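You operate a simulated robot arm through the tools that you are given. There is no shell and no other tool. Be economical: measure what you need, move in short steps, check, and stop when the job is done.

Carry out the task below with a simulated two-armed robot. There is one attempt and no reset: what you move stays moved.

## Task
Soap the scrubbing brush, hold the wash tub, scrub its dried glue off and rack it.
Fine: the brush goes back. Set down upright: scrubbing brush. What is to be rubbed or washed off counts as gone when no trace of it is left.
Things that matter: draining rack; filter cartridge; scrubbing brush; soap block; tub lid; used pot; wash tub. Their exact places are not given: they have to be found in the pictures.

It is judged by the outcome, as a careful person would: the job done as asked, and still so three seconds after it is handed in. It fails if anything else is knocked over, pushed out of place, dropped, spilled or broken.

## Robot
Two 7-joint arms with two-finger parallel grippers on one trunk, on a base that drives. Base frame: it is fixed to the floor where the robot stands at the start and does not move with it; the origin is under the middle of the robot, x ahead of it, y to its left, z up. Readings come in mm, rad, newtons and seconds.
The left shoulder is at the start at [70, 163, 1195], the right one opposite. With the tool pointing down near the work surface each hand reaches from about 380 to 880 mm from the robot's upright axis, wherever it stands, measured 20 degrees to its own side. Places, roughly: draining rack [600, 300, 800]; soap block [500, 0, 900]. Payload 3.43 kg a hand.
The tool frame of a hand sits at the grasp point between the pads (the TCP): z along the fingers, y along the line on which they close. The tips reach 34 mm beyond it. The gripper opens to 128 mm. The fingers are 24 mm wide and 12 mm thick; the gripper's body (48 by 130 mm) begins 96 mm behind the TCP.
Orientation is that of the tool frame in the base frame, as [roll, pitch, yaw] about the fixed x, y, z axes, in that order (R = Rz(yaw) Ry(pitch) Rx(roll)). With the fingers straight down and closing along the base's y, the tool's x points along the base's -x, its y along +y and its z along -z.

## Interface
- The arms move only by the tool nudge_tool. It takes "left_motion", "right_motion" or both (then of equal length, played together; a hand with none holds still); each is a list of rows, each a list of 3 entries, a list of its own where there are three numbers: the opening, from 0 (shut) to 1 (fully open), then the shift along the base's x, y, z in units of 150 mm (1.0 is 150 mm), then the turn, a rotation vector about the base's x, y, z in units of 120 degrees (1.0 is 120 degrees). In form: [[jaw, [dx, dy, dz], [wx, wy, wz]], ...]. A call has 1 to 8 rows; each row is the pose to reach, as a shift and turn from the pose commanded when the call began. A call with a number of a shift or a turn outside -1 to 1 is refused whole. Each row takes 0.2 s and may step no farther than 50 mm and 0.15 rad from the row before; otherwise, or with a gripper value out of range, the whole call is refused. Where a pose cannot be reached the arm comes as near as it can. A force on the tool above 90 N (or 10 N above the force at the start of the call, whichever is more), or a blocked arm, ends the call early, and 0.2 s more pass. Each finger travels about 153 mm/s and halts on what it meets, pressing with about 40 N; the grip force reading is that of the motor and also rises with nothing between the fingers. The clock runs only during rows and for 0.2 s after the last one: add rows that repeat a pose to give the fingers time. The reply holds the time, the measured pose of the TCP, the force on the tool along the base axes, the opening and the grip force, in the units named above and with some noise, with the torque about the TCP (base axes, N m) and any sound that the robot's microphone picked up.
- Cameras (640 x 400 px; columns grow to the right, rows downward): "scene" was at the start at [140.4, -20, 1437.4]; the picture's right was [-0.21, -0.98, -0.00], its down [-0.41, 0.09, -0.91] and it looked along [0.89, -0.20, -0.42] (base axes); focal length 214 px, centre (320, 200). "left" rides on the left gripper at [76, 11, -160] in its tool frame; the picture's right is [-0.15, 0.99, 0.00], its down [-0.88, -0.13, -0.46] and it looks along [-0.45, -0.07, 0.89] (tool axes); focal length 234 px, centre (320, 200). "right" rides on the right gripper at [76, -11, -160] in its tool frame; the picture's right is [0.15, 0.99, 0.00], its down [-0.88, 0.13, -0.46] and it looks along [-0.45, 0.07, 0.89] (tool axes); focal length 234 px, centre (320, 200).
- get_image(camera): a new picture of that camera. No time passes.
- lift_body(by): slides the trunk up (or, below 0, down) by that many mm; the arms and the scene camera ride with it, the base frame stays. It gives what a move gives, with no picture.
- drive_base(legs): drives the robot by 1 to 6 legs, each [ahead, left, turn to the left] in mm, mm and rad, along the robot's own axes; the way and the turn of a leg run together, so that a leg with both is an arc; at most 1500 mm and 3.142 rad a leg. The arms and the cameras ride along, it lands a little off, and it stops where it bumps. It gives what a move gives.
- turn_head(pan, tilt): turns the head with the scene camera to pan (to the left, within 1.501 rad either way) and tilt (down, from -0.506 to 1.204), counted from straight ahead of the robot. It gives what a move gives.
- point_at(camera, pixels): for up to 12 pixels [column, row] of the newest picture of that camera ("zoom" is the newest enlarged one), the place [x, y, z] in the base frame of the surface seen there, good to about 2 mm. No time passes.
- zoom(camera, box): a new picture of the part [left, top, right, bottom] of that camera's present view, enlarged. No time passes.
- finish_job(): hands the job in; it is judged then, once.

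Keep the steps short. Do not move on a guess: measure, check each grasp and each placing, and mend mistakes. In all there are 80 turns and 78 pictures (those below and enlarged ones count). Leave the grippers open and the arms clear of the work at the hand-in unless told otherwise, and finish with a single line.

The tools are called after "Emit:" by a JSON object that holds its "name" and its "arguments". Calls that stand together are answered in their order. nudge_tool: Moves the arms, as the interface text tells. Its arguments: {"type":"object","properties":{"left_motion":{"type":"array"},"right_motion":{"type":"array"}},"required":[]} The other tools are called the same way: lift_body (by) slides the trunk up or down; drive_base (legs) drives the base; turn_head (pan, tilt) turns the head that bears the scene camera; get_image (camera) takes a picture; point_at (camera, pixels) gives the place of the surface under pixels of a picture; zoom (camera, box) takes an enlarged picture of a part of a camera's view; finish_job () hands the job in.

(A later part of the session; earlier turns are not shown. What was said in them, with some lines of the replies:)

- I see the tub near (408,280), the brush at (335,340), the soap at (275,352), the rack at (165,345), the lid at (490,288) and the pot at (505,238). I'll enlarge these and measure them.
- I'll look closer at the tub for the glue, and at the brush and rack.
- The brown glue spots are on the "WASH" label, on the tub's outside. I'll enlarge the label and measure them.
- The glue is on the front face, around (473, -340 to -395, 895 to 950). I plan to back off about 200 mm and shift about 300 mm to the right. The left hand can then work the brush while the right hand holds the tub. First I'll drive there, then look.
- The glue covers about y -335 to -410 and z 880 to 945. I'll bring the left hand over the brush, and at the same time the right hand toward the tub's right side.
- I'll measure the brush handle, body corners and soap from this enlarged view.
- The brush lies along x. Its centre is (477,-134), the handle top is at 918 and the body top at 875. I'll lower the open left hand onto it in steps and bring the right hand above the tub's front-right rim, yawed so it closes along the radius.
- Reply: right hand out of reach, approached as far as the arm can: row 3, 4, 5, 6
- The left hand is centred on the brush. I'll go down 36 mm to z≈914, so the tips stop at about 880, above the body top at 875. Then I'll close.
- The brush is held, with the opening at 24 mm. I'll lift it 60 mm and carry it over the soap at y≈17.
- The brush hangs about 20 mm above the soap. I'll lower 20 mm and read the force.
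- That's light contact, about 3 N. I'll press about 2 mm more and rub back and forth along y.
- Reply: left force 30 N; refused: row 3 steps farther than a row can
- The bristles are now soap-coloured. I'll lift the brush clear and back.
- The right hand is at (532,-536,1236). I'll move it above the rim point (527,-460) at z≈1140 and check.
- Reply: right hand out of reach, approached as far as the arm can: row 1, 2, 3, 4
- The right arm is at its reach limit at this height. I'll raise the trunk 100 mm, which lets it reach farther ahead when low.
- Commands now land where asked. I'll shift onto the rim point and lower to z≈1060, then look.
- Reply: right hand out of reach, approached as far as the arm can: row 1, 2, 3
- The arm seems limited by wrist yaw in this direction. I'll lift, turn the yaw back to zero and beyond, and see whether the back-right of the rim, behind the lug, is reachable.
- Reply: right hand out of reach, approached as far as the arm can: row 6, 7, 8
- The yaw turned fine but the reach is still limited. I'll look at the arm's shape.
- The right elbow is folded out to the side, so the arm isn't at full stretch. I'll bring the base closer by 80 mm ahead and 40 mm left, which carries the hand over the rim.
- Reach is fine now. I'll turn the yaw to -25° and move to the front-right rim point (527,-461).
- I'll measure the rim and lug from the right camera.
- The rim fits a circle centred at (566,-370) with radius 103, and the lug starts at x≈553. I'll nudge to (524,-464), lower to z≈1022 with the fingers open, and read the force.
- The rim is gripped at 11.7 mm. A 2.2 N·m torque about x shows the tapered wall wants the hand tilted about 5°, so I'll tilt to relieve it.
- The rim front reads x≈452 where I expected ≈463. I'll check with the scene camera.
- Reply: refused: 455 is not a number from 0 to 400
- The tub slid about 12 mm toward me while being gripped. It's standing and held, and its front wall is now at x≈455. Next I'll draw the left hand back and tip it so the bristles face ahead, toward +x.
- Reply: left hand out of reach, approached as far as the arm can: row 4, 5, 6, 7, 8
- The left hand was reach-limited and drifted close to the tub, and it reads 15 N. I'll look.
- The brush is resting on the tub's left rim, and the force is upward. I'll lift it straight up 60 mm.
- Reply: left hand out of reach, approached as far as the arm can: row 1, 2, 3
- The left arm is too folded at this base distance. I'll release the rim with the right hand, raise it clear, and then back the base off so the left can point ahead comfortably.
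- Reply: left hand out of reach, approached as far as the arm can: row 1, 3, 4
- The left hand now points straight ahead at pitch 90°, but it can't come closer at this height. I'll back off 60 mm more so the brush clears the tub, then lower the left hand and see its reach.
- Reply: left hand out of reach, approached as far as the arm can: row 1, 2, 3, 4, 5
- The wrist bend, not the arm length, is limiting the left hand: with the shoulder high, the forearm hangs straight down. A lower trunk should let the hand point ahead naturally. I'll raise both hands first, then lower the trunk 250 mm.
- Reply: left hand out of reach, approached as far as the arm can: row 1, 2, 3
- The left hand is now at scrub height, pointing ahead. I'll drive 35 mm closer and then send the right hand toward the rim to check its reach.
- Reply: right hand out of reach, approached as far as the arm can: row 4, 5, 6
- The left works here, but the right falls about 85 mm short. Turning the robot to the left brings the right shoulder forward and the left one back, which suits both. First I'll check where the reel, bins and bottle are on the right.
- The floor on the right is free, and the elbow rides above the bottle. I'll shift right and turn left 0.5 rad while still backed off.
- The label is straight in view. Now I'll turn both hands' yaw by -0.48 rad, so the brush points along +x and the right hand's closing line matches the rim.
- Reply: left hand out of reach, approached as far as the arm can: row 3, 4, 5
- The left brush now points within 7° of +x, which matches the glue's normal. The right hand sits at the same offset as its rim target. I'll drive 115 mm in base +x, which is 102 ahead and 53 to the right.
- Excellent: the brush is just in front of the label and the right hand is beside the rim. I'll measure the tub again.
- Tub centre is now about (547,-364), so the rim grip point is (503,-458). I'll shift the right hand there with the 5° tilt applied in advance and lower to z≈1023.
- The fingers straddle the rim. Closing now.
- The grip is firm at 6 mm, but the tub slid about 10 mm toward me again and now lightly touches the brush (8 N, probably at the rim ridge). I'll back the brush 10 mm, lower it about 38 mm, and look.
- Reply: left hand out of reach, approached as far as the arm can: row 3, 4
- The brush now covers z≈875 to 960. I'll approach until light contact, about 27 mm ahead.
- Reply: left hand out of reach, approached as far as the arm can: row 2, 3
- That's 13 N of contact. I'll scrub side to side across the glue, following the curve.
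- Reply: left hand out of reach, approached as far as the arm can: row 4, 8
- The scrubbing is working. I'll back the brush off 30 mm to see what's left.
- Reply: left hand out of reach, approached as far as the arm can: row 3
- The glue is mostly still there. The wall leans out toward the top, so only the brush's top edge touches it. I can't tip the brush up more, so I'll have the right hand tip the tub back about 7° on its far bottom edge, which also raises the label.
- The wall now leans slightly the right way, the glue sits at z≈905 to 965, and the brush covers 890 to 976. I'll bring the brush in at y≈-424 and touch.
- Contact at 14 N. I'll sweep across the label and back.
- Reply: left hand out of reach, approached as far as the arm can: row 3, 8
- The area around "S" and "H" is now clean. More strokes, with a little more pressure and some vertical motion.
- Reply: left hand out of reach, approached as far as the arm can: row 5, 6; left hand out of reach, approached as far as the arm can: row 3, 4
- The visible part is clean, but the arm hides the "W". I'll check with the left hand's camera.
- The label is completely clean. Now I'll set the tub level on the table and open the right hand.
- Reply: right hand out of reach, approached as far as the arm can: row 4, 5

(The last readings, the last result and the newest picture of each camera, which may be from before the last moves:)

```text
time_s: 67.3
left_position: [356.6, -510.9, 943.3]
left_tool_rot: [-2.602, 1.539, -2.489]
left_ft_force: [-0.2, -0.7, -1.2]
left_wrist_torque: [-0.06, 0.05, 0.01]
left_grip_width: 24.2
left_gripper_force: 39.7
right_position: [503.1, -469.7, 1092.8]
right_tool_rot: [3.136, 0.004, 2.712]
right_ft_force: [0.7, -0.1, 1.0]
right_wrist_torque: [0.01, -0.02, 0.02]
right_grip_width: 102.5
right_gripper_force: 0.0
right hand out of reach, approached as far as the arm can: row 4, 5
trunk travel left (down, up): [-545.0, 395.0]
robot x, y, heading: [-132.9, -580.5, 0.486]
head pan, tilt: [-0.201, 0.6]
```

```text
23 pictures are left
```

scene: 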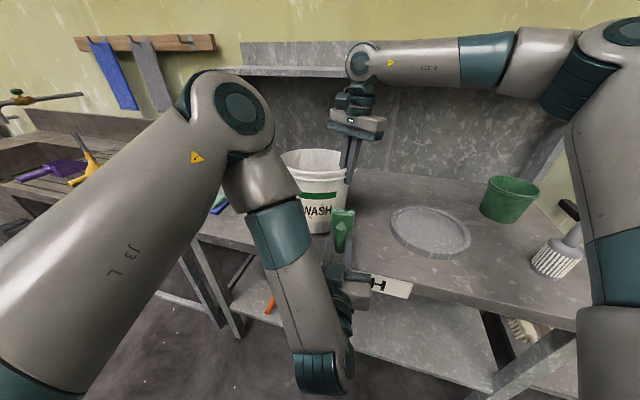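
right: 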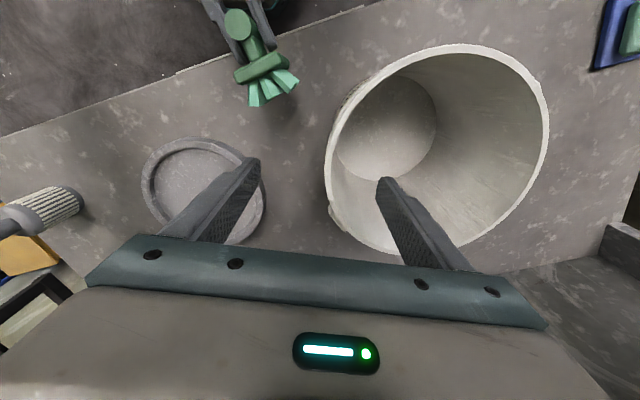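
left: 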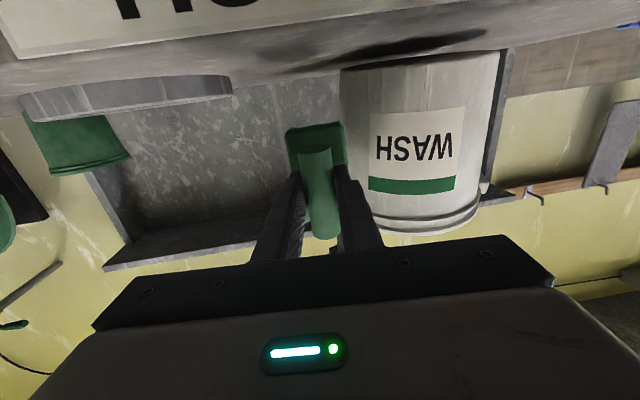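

The tub stands freely. I'll drive back, square up to the table, return left and raise the trunk, then turn the left hand down.

Emit:
{"name": "drive_base", "arguments": {"legs": [[-133, 70, 0], [0, 0, -0.485], [0, 290, 0]]}}

Emit:
{"name": "lift_body", "arguments": {"by": 130}}

Emit:
{"name": "nudge_tool", "arguments": {"left_motion": [[0, [0, 0.05, 0.05], [0, 0.065, 0]], [0, [0, 0.1, 0.1], [0, 0.13, 0]], [0, [0, 0.15, 0.15], [0, 0.195, 0]], [0, [0, 0.2, 0.2], [0, 0.26, 0]], [0, [0, 0.25, 0.25], [0, 0.325, 0]], [0, [0, 0.3, 0.3], [0, 0.39, 0]], [0, [0, 0.35, 0.35], [0, 0.455, 0]], [0, [0, 0.4, 0.4], [0, 0.52, 0]]]}}

```text
time_s: 71.7
left_position: [182.8, -452.7, 942.8]
left_tool_rot: [-2.598, 1.536, -2.962]
left_ft_force: [0.1, 0.2, -0.7]
left_wrist_torque: [0.01, 0.02, 0.0]
left_grip_width: 24.4
left_gripper_force: 39.5
right_position: [332.2, -483.8, 1093.2]
right_tool_rot: [3.135, 0.004, 2.231]
right_ft_force: [-0.4, 1.3, -0.4]
right_wrist_torque: [-0.01, 0.0, 0.0]
right_grip_width: 102.5
right_gripper_force: 0.1
trunk travel left (down, up): [-545.0, 395.0]
robot x, y, heading: [-283.5, -290.3, 0.007]
head pan, tilt: [-0.201, 0.6]
```

```text
time_s: 73.2
left_position: [183.3, -453.9, 1071.4]
left_tool_rot: [-2.614, 1.538, -2.977]
left_ft_force: [0.5, 0.0, -0.3]
left_wrist_torque: [0.0, 0.03, -0.01]
left_grip_width: 24.0
left_gripper_force: 40.3
right_position: [333.1, -483.4, 1222.8]
right_tool_rot: [3.134, 0.002, 2.233]
right_ft_force: [-0.6, 0.4, -0.5]
right_wrist_torque: [-0.03, -0.03, 0.01]
right_grip_width: 102.6
right_gripper_force: 0.0
trunk travel left (down, up): [-675.0, 265.0]
robot x, y, heading: [-281.2, -292.0, 0.014]
head pan, tilt: [-0.201, 0.6]
```

```text
time_s: 75.0
left_position: [181.2, -390.3, 1133.1]
left_tool_rot: [-2.772, 0.447, -3.136]
left_ft_force: [0.1, -0.2, -1.2]
left_wrist_torque: [0.0, 0.03, -0.01]
left_grip_width: 24.2
left_gripper_force: 39.9
right_position: [332.5, -482.6, 1222.1]
right_tool_rot: [3.137, 0.002, 2.232]
right_ft_force: [0.1, 0.3, -0.1]
right_wrist_torque: [-0.03, -0.01, -0.03]
right_grip_width: 102.4
right_gripper_force: 0.1
trunk travel left (down, up): [-675.0, 265.0]
robot x, y, heading: [-285.1, -292.0, 0.006]
head pan, tilt: [-0.201, 0.6]
```

The left hand is still about 33° from straight down. I'll finish levelling it while moving toward the brush's place, then drive 83 mm ahead.

Emit:
{"name": "nudge_tool", "arguments": {"left_motion": [[0, [0.16, 0.16, 0], [0.035, 0.042, 0.008]], [0, [0.33, 0.33, 0], [0.07, 0.084, 0.016]], [0, [0.5, 0.5, 0], [0.104, 0.126, 0.024]], [0, [0.67, 0.67, 0], [0.139, 0.169, 0.031]], [0, [0.84, 0.84, 0], [0.1736, 0.2109, 0.0394]], [0, [1, 1, 0], [0.1736, 0.2109, 0.0394]]]}}

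Emit:
{"name": "drive_base", "arguments": {"legs": [[83, 0, 0]]}}

```text
time_s: 76.4
left_position: [333.4, -242.4, 1133.2]
left_tool_rot: [3.135, 0.004, -3.137]
left_ft_force: [0.3, -0.2, -1.7]
left_wrist_torque: [0.0, 0.0, 0.03]
left_grip_width: 24.2
left_gripper_force: 40.0
right_position: [332.2, -482.6, 1222.9]
right_tool_rot: [3.136, 0.005, 2.233]
right_ft_force: [-0.5, 0.6, -0.3]
right_wrist_torque: [-0.03, -0.01, -0.01]
right_grip_width: 102.2
right_gripper_force: 0.0
trunk travel left (down, up): [-675.0, 265.0]
robot x, y, heading: [-284.3, -291.5, 0.004]
head pan, tilt: [-0.201, 0.6]
```

```text
time_s: 77.5
left_position: [414.5, -243.5, 1134.9]
left_tool_rot: [3.135, 0.005, -3.135]
left_ft_force: [0.8, 0.1, -1.6]
left_wrist_torque: [-0.01, 0.0, -0.01]
left_grip_width: 24.1
left_gripper_force: 40.2
right_position: [414.1, -483.6, 1222.9]
right_tool_rot: [3.135, 0.005, 2.235]
right_ft_force: [-0.2, 0.1, -0.1]
right_wrist_torque: [-0.01, 0.01, 0.02]
right_grip_width: 102.5
right_gripper_force: 0.1
trunk travel left (down, up): [-675.0, 265.0]
robot x, y, heading: [-204.9, -287.9, 0.009]
head pan, tilt: [-0.201, 0.6]
```

It's level. I'll move over the brush's original place (475,-133.5) and down to z≈985.

Emit:
{"name": "nudge_tool", "arguments": {"left_motion": [[0, [0.13, 0.25, 0], [0, 0, 0]], [0, [0.26, 0.5, 0], [0, 0, 0]], [0, [0.407, 0.733, 0], [0, 0, 0]], [0, [0.407, 0.733, -0.33], [0, 0, 0]], [0, [0.407, 0.733, -0.66], [0, 0, 0]], [0, [0.407, 0.733, -0.95], [0, 0, 0]]]}}

Emit:
{"name": "get_image", "arguments": {"camera": "scene"}}

```text
time_s: 78.9
left_position: [476.3, -129.9, 991.8]
left_tool_rot: [3.137, 0.005, -3.136]
left_ft_force: [0.5, 0.0, -0.9]
left_wrist_torque: [0.0, 0.04, 0.0]
left_grip_width: 24.2
left_gripper_force: 39.8
right_position: [415.1, -481.6, 1222.4]
right_tool_rot: [3.137, 0.004, 2.234]
right_ft_force: [0.2, -0.1, -0.4]
right_wrist_torque: [-0.01, 0.01, 0.01]
right_grip_width: 102.5
right_gripper_force: 0.0
trunk travel left (down, up): [-675.0, 265.0]
robot x, y, heading: [-199.3, -290.5, 0.009]
head pan, tilt: [-0.201, 0.6]
```

```text
22 pictures are left
```

scene: 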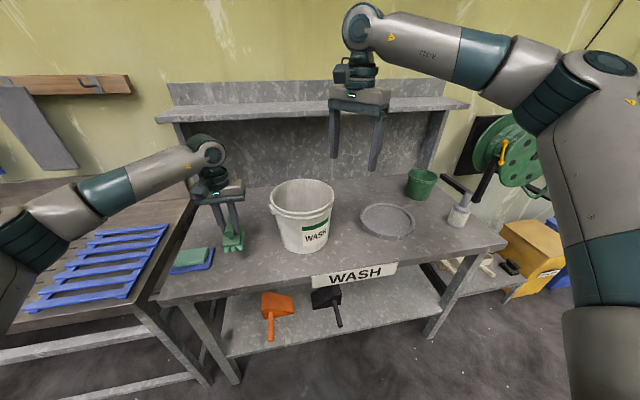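

I'll check whether the brush sits level in the hand, then lower it toward contact.

Emit:
{"name": "zoom", "arguments": {"camera": "scene", "box": [190, 180, 270, 260]}}

Emit:
{"name": "nudge_tool", "arguments": {"left_motion": [[0, [0, -0.02, -0.2], [0, 0, 0]], [0, [0, -0.02, -0.4], [0, 0, 0]], [0, [0, -0.02, -0.47], [0, 0, 0]], [0, [0, -0.02, -0.495], [0, 0, 0]]]}}

```text
5.00 times, centred on (230, 220) of scene
```

zoom: 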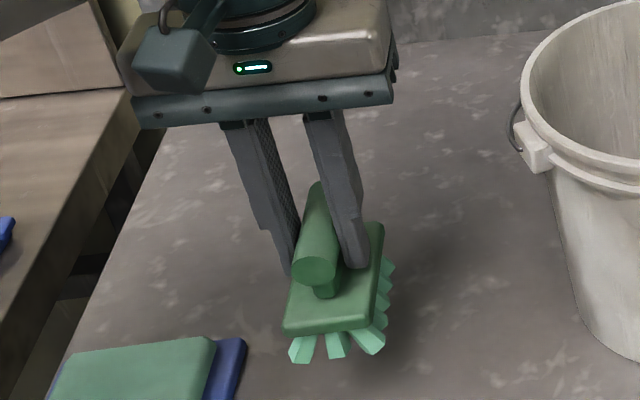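

```text
time_s: 79.9
left_position: [477.0, -137.6, 917.3]
left_tool_rot: [3.134, 0.004, -3.136]
left_ft_force: [-0.3, 0.4, 1.2]
left_wrist_torque: [-0.08, 0.07, -0.03]
left_grip_width: 23.9
left_gripper_force: 39.9
right_position: [414.9, -483.0, 1221.6]
right_tool_rot: [3.135, 0.004, 2.234]
right_ft_force: [-0.7, -0.6, 0.7]
right_wrist_torque: [-0.02, 0.01, 0.0]
right_grip_width: 102.6
right_gripper_force: 0.0
trunk travel left (down, up): [-675.0, 265.0]
robot x, y, heading: [-202.6, -295.0, 0.003]
head pan, tilt: [-0.201, 0.6]
```

It's touching the table at z≈917. I'll lower 1 mm more, open, and rise.

Emit:
{"name": "nudge_tool", "arguments": {"left_motion": [[0, [0, 0, -0.008], [0, 0, 0]], [0.3, [0, 0, -0.008], [0, 0, 0]], [0.5, [0, 0, -0.008], [0, 0, 0]], [0.5, [0, 0, 0.2], [0, 0, 0]], [0.5, [0, 0, 0.5], [0, 0, 0]], [0.8, [0, 0, 0.8], [0, 0, 0]], [1, [0, 0, 1], [0, 0, 0]]]}}

Emit:
{"name": "zoom", "arguments": {"camera": "scene", "box": [160, 170, 350, 280]}}

Emit:
{"name": "point_at", "arguments": {"camera": "zoom", "pixels": [[240, 225], [230, 250], [375, 110], [400, 155], [520, 150], [570, 100], [470, 45], [380, 130], [575, 118]]}}

```text
time_s: 81.5
left_position: [473.4, -135.6, 1066.3]
left_tool_rot: [3.136, 0.006, -3.136]
left_ft_force: [-0.2, -0.3, 0.5]
left_wrist_torque: [0.01, 0.01, -0.02]
left_grip_width: 127.8
left_gripper_force: 0.0
right_position: [413.6, -483.4, 1221.9]
right_tool_rot: [3.134, 0.003, 2.233]
right_ft_force: [1.0, 0.6, -0.2]
right_wrist_torque: [-0.02, -0.02, 0.0]
right_grip_width: 102.4
right_gripper_force: 0.0
trunk travel left (down, up): [-675.0, 265.0]
robot x, y, heading: [-200.3, -289.1, 0.003]
head pan, tilt: [-0.201, 0.6]
```

```text
3.37 times, centred on (255, 225) of scene
```

zoom: 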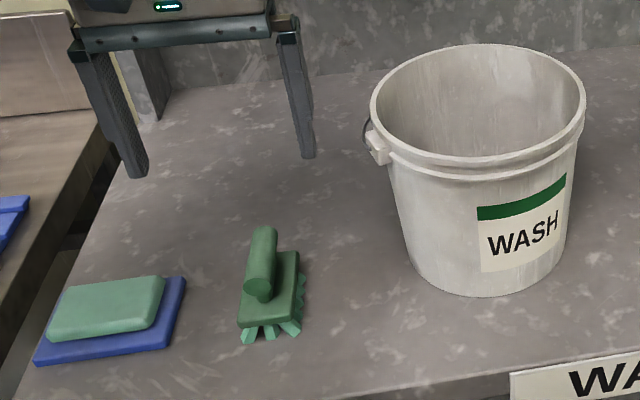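

```text
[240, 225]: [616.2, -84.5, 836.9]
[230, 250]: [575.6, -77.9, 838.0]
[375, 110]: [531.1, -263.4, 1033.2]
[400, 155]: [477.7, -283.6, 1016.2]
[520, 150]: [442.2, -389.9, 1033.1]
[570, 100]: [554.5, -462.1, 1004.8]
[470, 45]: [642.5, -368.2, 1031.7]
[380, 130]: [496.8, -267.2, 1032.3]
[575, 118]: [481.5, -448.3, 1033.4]
```

The brush stands upright in its place and the whole label is clean. Next comes the carry. I'll tuck the left hand up and back, straighten the right hand's yaw to -25°, then drive closer for the right rim grip.

Emit:
{"name": "nudge_tool", "arguments": {"left_motion": [[1, [-0.1, 0.1, 0.2], [0, 0, 0]], [1, [-0.3, 0.2, 0.4], [0, 0, 0]], [1, [-0.5, 0.25, 0.6], [0, 0, 0]], [1, [-0.75, 0.3, 0.75], [0, 0, 0]], [1, [-1, 0.3, 0.8], [0, 0, 0]]], "right_motion": [[1, [-0.1, 0, 0], [0, 0, 0.057]], [1, [-0.2, 0, -0.1], [0, 0, 0.114]], [1, [-0.3, 0, -0.2], [0, 0, 0.171]], [1, [-0.35, -0.03, -0.3], [0, 0, 0.228]], [1, [-0.35, -0.05, -0.5], [0, 0, 0.228]]]}}

Emit:
{"name": "drive_base", "arguments": {"legs": [[138, 35, 0]]}}

Emit:
{"name": "get_image", "arguments": {"camera": "right"}}

```text
time_s: 82.7
left_position: [324.4, -92.4, 1186.1]
left_tool_rot: [3.137, 0.004, -3.135]
left_ft_force: [0.2, 0.1, -0.1]
left_wrist_torque: [-0.01, -0.03, -0.03]
left_grip_width: 128.0
left_gripper_force: 0.0
right_position: [361.3, -488.9, 1146.8]
right_tool_rot: [3.133, 0.004, 2.711]
right_ft_force: [1.1, 0.3, 0.8]
right_wrist_torque: [0.01, 0.01, -0.04]
right_grip_width: 128.0
right_gripper_force: 0.0
trunk travel left (down, up): [-675.0, 265.0]
robot x, y, heading: [-206.2, -286.6, 0.005]
head pan, tilt: [-0.201, 0.6]
```

```text
time_s: 84.0
left_position: [460.0, -55.1, 1187.6]
left_tool_rot: [3.134, 0.004, -3.135]
left_ft_force: [0.4, -0.4, -0.1]
left_wrist_torque: [0.02, 0.04, 0.0]
left_grip_width: 128.2
left_gripper_force: 0.1
right_position: [497.5, -453.0, 1148.5]
right_tool_rot: [3.135, 0.005, 2.712]
right_ft_force: [0.1, 0.3, -0.2]
right_wrist_torque: [0.01, -0.01, -0.02]
right_grip_width: 128.0
right_gripper_force: 0.1
trunk travel left (down, up): [-675.0, 265.0]
robot x, y, heading: [-67.5, -251.1, 0.007]
head pan, tilt: [-0.201, 0.6]
```

```text
19 pictures are left
```

right: 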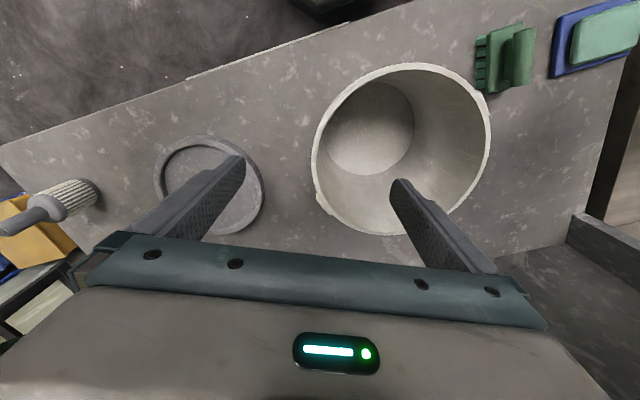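

I'll measure the rim and lugs again.

Emit:
{"name": "point_at", "arguments": {"camera": "right", "pixels": [[318, 198], [483, 96], [314, 150], [330, 108], [400, 67], [460, 78], [488, 140], [470, 195], [340, 220], [316, 170]]}}

```text
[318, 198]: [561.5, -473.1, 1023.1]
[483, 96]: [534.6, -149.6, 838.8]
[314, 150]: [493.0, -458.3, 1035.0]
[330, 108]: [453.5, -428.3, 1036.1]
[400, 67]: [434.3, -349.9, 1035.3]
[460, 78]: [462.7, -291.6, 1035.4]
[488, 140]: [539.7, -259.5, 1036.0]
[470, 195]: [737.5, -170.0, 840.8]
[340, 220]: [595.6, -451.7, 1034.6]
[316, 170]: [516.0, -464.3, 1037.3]
```

Tub centre is (538,-363), and the lug at 282° is clear of my grip at 245°. I'll lower the tilted right hand to z≈1018 and close.

Emit:
{"name": "nudge_tool", "arguments": {"right_motion": [[1, [-0.02, -0.01, -0.25], [0.02, -0.01, 0]], [1, [-0.02, -0.01, -0.5], [0.038, -0.018, 0]], [1, [-0.02, -0.01, -0.75], [0.038, -0.018, 0]], [1, [-0.02, -0.01, -0.865], [0.038, -0.018, 0]]]}}

Emit:
{"name": "nudge_tool", "arguments": {"right_motion": [[0.6, [0, 0, 0], [0, 0, 0]], [0.3, [0, 0, 0], [0, 0, 0]], [0.15, [0, 0, 0], [0, 0, 0]], [0.0, [0, 0, 0], [0, 0, 0]], [0.0, [0, 0, 0], [0, 0, 0]]]}}

Emit:
{"name": "lift_body", "arguments": {"by": 25}}

Emit:
{"name": "get_image", "arguments": {"camera": "scene"}}

```text
time_s: 85.0
left_position: [461.3, -54.7, 1187.1]
left_tool_rot: [3.136, 0.004, -3.134]
left_ft_force: [-0.7, -0.2, 0.1]
left_wrist_torque: [0.0, 0.0, 0.0]
left_grip_width: 128.0
left_gripper_force: 0.0
right_position: [496.7, -455.4, 1017.7]
right_tool_rot: [3.046, 0.003, 2.713]
right_ft_force: [0.0, 0.0, 0.1]
right_wrist_torque: [0.03, -0.04, 0.03]
right_grip_width: 128.1
right_gripper_force: 0.0
trunk travel left (down, up): [-675.0, 265.0]
robot x, y, heading: [-70.4, -256.2, 0.008]
head pan, tilt: [-0.201, 0.6]
```

```text
time_s: 86.2
left_position: [461.9, -54.8, 1185.8]
left_tool_rot: [3.136, 0.005, -3.136]
left_ft_force: [0.5, -0.3, -0.5]
left_wrist_torque: [0.0, -0.02, 0.02]
left_grip_width: 128.0
left_gripper_force: 0.1
right_position: [496.7, -454.3, 1017.1]
right_tool_rot: [3.046, 0.004, 2.713]
right_ft_force: [0.1, -1.3, 0.6]
right_wrist_torque: [-0.29, 0.15, -0.01]
right_grip_width: 5.2
right_gripper_force: 39.7
trunk travel left (down, up): [-675.0, 265.0]
robot x, y, heading: [-65.7, -253.1, 0.009]
head pan, tilt: [-0.201, 0.6]
```

```text
time_s: 86.9
left_position: [461.4, -54.0, 1210.7]
left_tool_rot: [3.136, 0.005, -3.135]
left_ft_force: [-0.3, 0.7, 0.1]
left_wrist_torque: [-0.02, 0.0, 0.0]
left_grip_width: 127.9
left_gripper_force: 0.0
right_position: [497.1, -454.1, 1042.6]
right_tool_rot: [3.048, 0.004, 2.712]
right_ft_force: [0.0, -0.5, -3.3]
right_wrist_torque: [-0.22, 0.1, 0.0]
right_grip_width: 5.4
right_gripper_force: 39.6
trunk travel left (down, up): [-700.0, 240.0]
robot x, y, heading: [-65.2, -253.0, 0.01]
head pan, tilt: [-0.201, 0.6]
```

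```text
18 pictures are left
```

scene: 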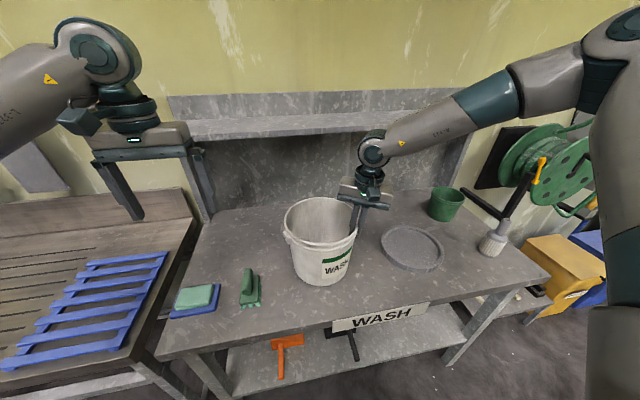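

It's light (about 3.4 N) and held well with one hand. I'll raise the trunk 105 mm more to clear the brush, and look.

Emit:
{"name": "lift_body", "arguments": {"by": 105}}

Emit:
{"name": "zoom", "arguments": {"camera": "scene", "box": [150, 140, 450, 340]}}

Emit:
{"name": "point_at", "arguments": {"camera": "zoom", "pixels": [[375, 240], [340, 200], [420, 235], [320, 120], [395, 160], [440, 120], [370, 88], [320, 180]]}}

```text
time_s: 88.3
left_position: [462.4, -55.0, 1316.7]
left_tool_rot: [3.138, 0.006, -3.134]
left_ft_force: [0.4, -0.2, 0.1]
left_wrist_torque: [-0.01, -0.02, 0.03]
left_grip_width: 128.4
left_gripper_force: 0.1
right_position: [497.3, -454.6, 1147.4]
right_tool_rot: [3.048, 0.003, 2.712]
right_ft_force: [0.6, -0.1, -1.7]
right_wrist_torque: [-0.19, 0.11, -0.03]
right_grip_width: 5.4
right_gripper_force: 39.7
trunk travel left (down, up): [-805.0, 135.0]
robot x, y, heading: [-66.1, -254.5, 0.007]
head pan, tilt: [-0.201, 0.6]
```

```text
2.00 times, centred on (300, 240) of scene
```

zoom: 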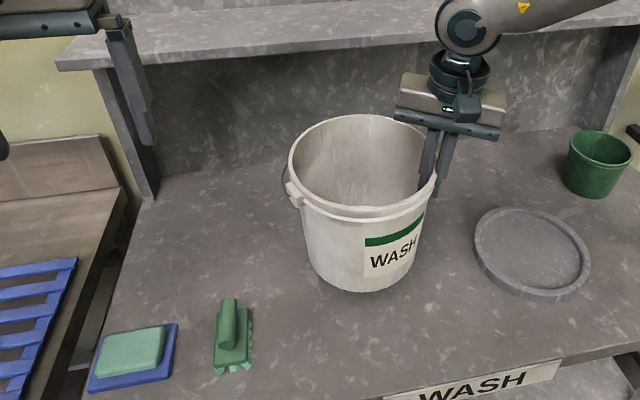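

```text
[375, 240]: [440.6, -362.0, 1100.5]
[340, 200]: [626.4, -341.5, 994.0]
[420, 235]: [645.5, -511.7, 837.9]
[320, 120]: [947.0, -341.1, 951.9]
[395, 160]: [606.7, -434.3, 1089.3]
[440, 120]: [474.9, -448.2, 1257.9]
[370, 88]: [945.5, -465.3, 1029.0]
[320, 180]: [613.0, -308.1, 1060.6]
```

The tub hangs upright with its bottom well above the brush. I'll drive 671 mm left and 24 mm ahead, to over the rack.

Emit:
{"name": "drive_base", "arguments": {"legs": [[0, 340, 0], [24, 331, 0]]}}

Emit:
{"name": "turn_head", "arguments": {"pan": -0.1, "tilt": 0.75}}

Emit:
{"name": "get_image", "arguments": {"camera": "scene"}}

Emit:
{"name": "get_image", "arguments": {"camera": "right"}}

```text
time_s: 92.3
left_position: [478.3, 613.4, 1317.3]
left_tool_rot: [3.134, 0.005, -3.129]
left_ft_force: [-0.6, -0.3, 0.0]
left_wrist_torque: [0.01, 0.01, -0.01]
left_grip_width: 128.3
left_gripper_force: 0.0
right_position: [515.1, 212.6, 1147.9]
right_tool_rot: [3.046, 0.003, 2.717]
right_ft_force: [0.3, -0.8, -2.4]
right_wrist_torque: [-0.18, 0.09, -0.04]
right_grip_width: 5.2
right_gripper_force: 39.6
trunk travel left (down, up): [-805.0, 135.0]
robot x, y, heading: [-48.6, 412.4, 0.016]
head pan, tilt: [-0.201, 0.6]
```

```text
time_s: 93.0
left_position: [477.6, 616.6, 1316.1]
left_tool_rot: [3.136, 0.005, -3.132]
left_ft_force: [0.2, -0.5, 0.3]
left_wrist_torque: [-0.05, 0.0, 0.03]
left_grip_width: 128.0
left_gripper_force: 0.1
right_position: [514.8, 216.8, 1148.4]
right_tool_rot: [3.047, 0.003, 2.718]
right_ft_force: [0.0, 0.2, -1.3]
right_wrist_torque: [-0.2, 0.12, -0.02]
right_grip_width: 5.1
right_gripper_force: 39.3
trunk travel left (down, up): [-805.0, 135.0]
robot x, y, heading: [-47.1, 414.8, 0.017]
head pan, tilt: [-0.099, 0.75]
```

```text
16 pictures are left
```

scene: 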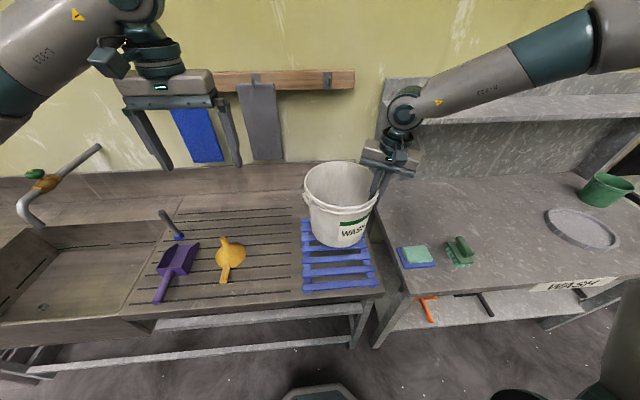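

```text
15 pictures are left
```

right: 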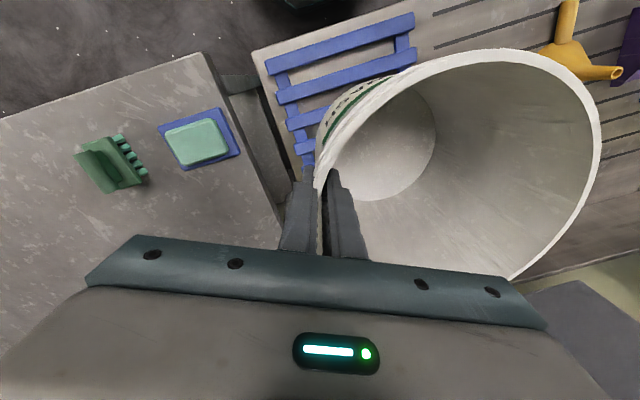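

The tub centre is about (556,308), right over the rack centre (562,308). I'll lower the trunk 115 mm and look.

Emit:
{"name": "lift_body", "arguments": {"by": -115}}

Emit:
{"name": "zoom", "arguments": {"camera": "scene", "box": [260, 140, 440, 310]}}

```text
time_s: 94.5
left_position: [477.9, 614.5, 1201.5]
left_tool_rot: [3.136, 0.005, -3.131]
left_ft_force: [-0.2, 0.3, -1.3]
left_wrist_torque: [0.01, 0.0, 0.02]
left_grip_width: 128.2
left_gripper_force: 0.0
right_position: [515.1, 215.2, 1031.5]
right_tool_rot: [3.046, 0.004, 2.717]
right_ft_force: [-0.7, 0.5, -1.0]
right_wrist_torque: [-0.19, 0.1, -0.04]
right_grip_width: 5.6
right_gripper_force: 40.2
trunk travel left (down, up): [-690.0, 250.0]
robot x, y, heading: [-45.4, 414.8, 0.011]
head pan, tilt: [-0.099, 0.75]
```

```text
2.35 times, centred on (350, 225) of scene
```

zoom: 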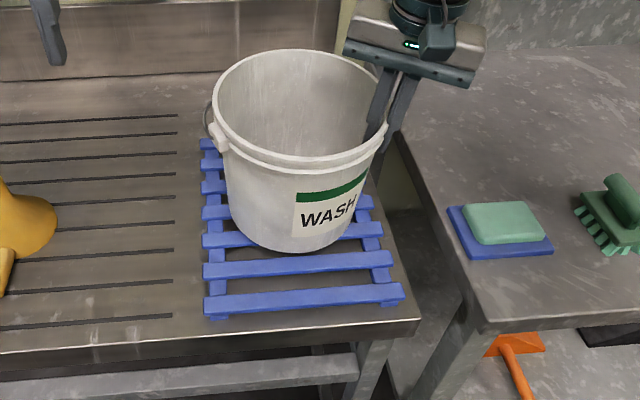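

It's centred within the rack. I'll lower the last 13 mm and read the force.

Emit:
{"name": "lift_body", "arguments": {"by": -12}}

Emit:
{"name": "nudge_tool", "arguments": {"right_motion": [[0, [0, 0, -0.01], [0, 0, 0]], [0, [0, 0, -0.02], [0, 0, 0]]]}}

```text
time_s: 95.1
left_position: [476.4, 615.8, 1189.9]
left_tool_rot: [3.136, 0.006, -3.131]
left_ft_force: [-1.2, -0.1, -0.2]
left_wrist_torque: [0.0, 0.03, 0.0]
left_grip_width: 128.2
left_gripper_force: 0.0
right_position: [515.0, 215.6, 1021.5]
right_tool_rot: [3.047, 0.004, 2.717]
right_ft_force: [0.3, -0.4, -2.6]
right_wrist_torque: [-0.16, 0.08, 0.0]
right_grip_width: 5.0
right_gripper_force: 39.7
trunk travel left (down, up): [-678.0, 262.0]
robot x, y, heading: [-49.6, 413.3, 0.011]
head pan, tilt: [-0.099, 0.75]
```

```text
time_s: 95.7
left_position: [476.1, 614.7, 1191.2]
left_tool_rot: [3.138, 0.007, -3.131]
left_ft_force: [0.4, 0.5, 0.2]
left_wrist_torque: [-0.03, 0.0, 0.01]
left_grip_width: 128.1
left_gripper_force: 0.1
right_position: [515.4, 216.0, 1020.1]
right_tool_rot: [3.043, 0.007, 2.718]
right_ft_force: [-0.5, -2.4, 14.8]
right_wrist_torque: [-0.29, 0.29, 0.03]
right_grip_width: 5.4
right_gripper_force: 40.3
trunk travel left (down, up): [-678.0, 262.0]
robot x, y, heading: [-49.5, 414.1, 0.013]
head pan, tilt: [-0.099, 0.75]
```

The tub is seated, with 15 N upward. I'll open gently and rise.

Emit:
{"name": "nudge_tool", "arguments": {"right_motion": [[0, [0, 0, 0.01], [0, 0, 0]], [0.15, [0, 0, 0.01], [0, 0, 0]], [0.3, [0, 0, 0.01], [0, 0, 0]], [0.5, [0, 0, 0.1], [0, 0, 0]], [0.6, [0, 0, 0.4], [0, 0, 0]], [0.8, [0, 0, 0.7], [0, 0, 0]], [1, [0, 0, 0.95], [0, 0, 0]]]}}

Emit:
{"name": "drive_base", "arguments": {"legs": [[-200, 0, 0]]}}

Emit:
{"name": "get_image", "arguments": {"camera": "scene"}}

Emit:
{"name": "zoom", "arguments": {"camera": "scene", "box": [260, 100, 480, 260]}}

```text
time_s: 97.3
left_position: [476.5, 615.4, 1190.0]
left_tool_rot: [3.136, 0.005, -3.127]
left_ft_force: [0.3, -0.4, 0.0]
left_wrist_torque: [0.0, -0.02, -0.02]
left_grip_width: 127.8
left_gripper_force: 0.0
right_position: [512.8, 212.6, 1160.2]
right_tool_rot: [3.047, 0.004, 2.719]
right_ft_force: [0.1, 0.3, 0.5]
right_wrist_torque: [0.02, -0.02, -0.01]
right_grip_width: 128.0
right_gripper_force: 0.0
trunk travel left (down, up): [-678.0, 262.0]
robot x, y, heading: [-48.3, 414.9, 0.016]
head pan, tilt: [-0.099, 0.75]
```

```text
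time_s: 98.9
left_position: [279.4, 611.6, 1188.3]
left_tool_rot: [3.136, 0.002, -3.132]
left_ft_force: [0.0, 0.5, -0.1]
left_wrist_torque: [0.01, -0.01, 0.01]
left_grip_width: 128.0
left_gripper_force: 0.0
right_position: [315.3, 210.3, 1158.5]
right_tool_rot: [3.047, 0.005, 2.717]
right_ft_force: [0.1, 0.5, 0.2]
right_wrist_torque: [-0.03, -0.01, 0.0]
right_grip_width: 128.0
right_gripper_force: 0.1
trunk travel left (down, up): [-678.0, 262.0]
robot x, y, heading: [-251.2, 408.9, 0.01]
head pan, tilt: [-0.099, 0.75]
```

```text
13 pictures are left
```

scene: 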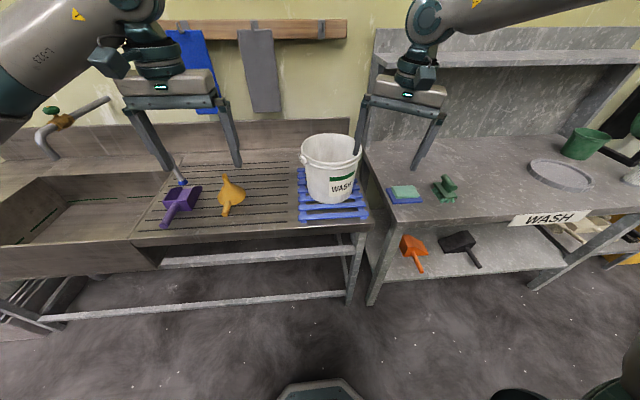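

```text
2.50 times, centred on (370, 180) of scene
```

zoom: 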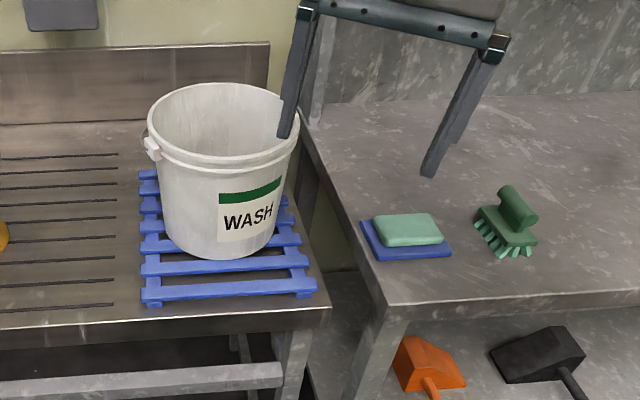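

The tub is on the rack, the brush is upright and both hands are clear. One last close look at the label for traces.

Emit:
{"name": "zoom", "arguments": {"camera": "scene", "box": [312, 160, 366, 206]}}

```text
8.70 times, centred on (339, 183) of scene
```

zoom: 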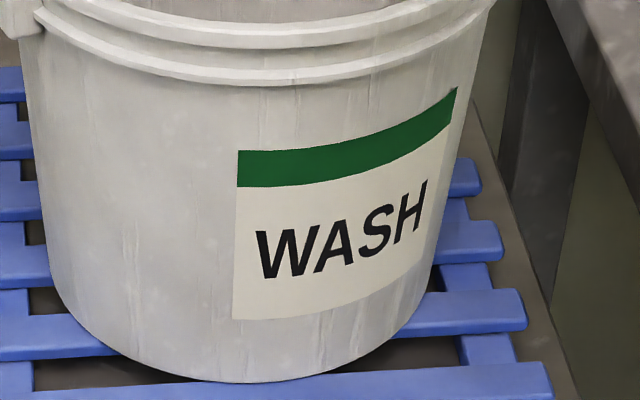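

No trace of glue is left, so I'm handing in.

Emit:
{"name": "finish_job", "arguments": {}}

```text
The job is handed in.
```

The brush was soaped, the held tub was scrubbed with no trace of glue left in the last close-up, the tub stands on the draining rack, and the brush is back upright in its place.
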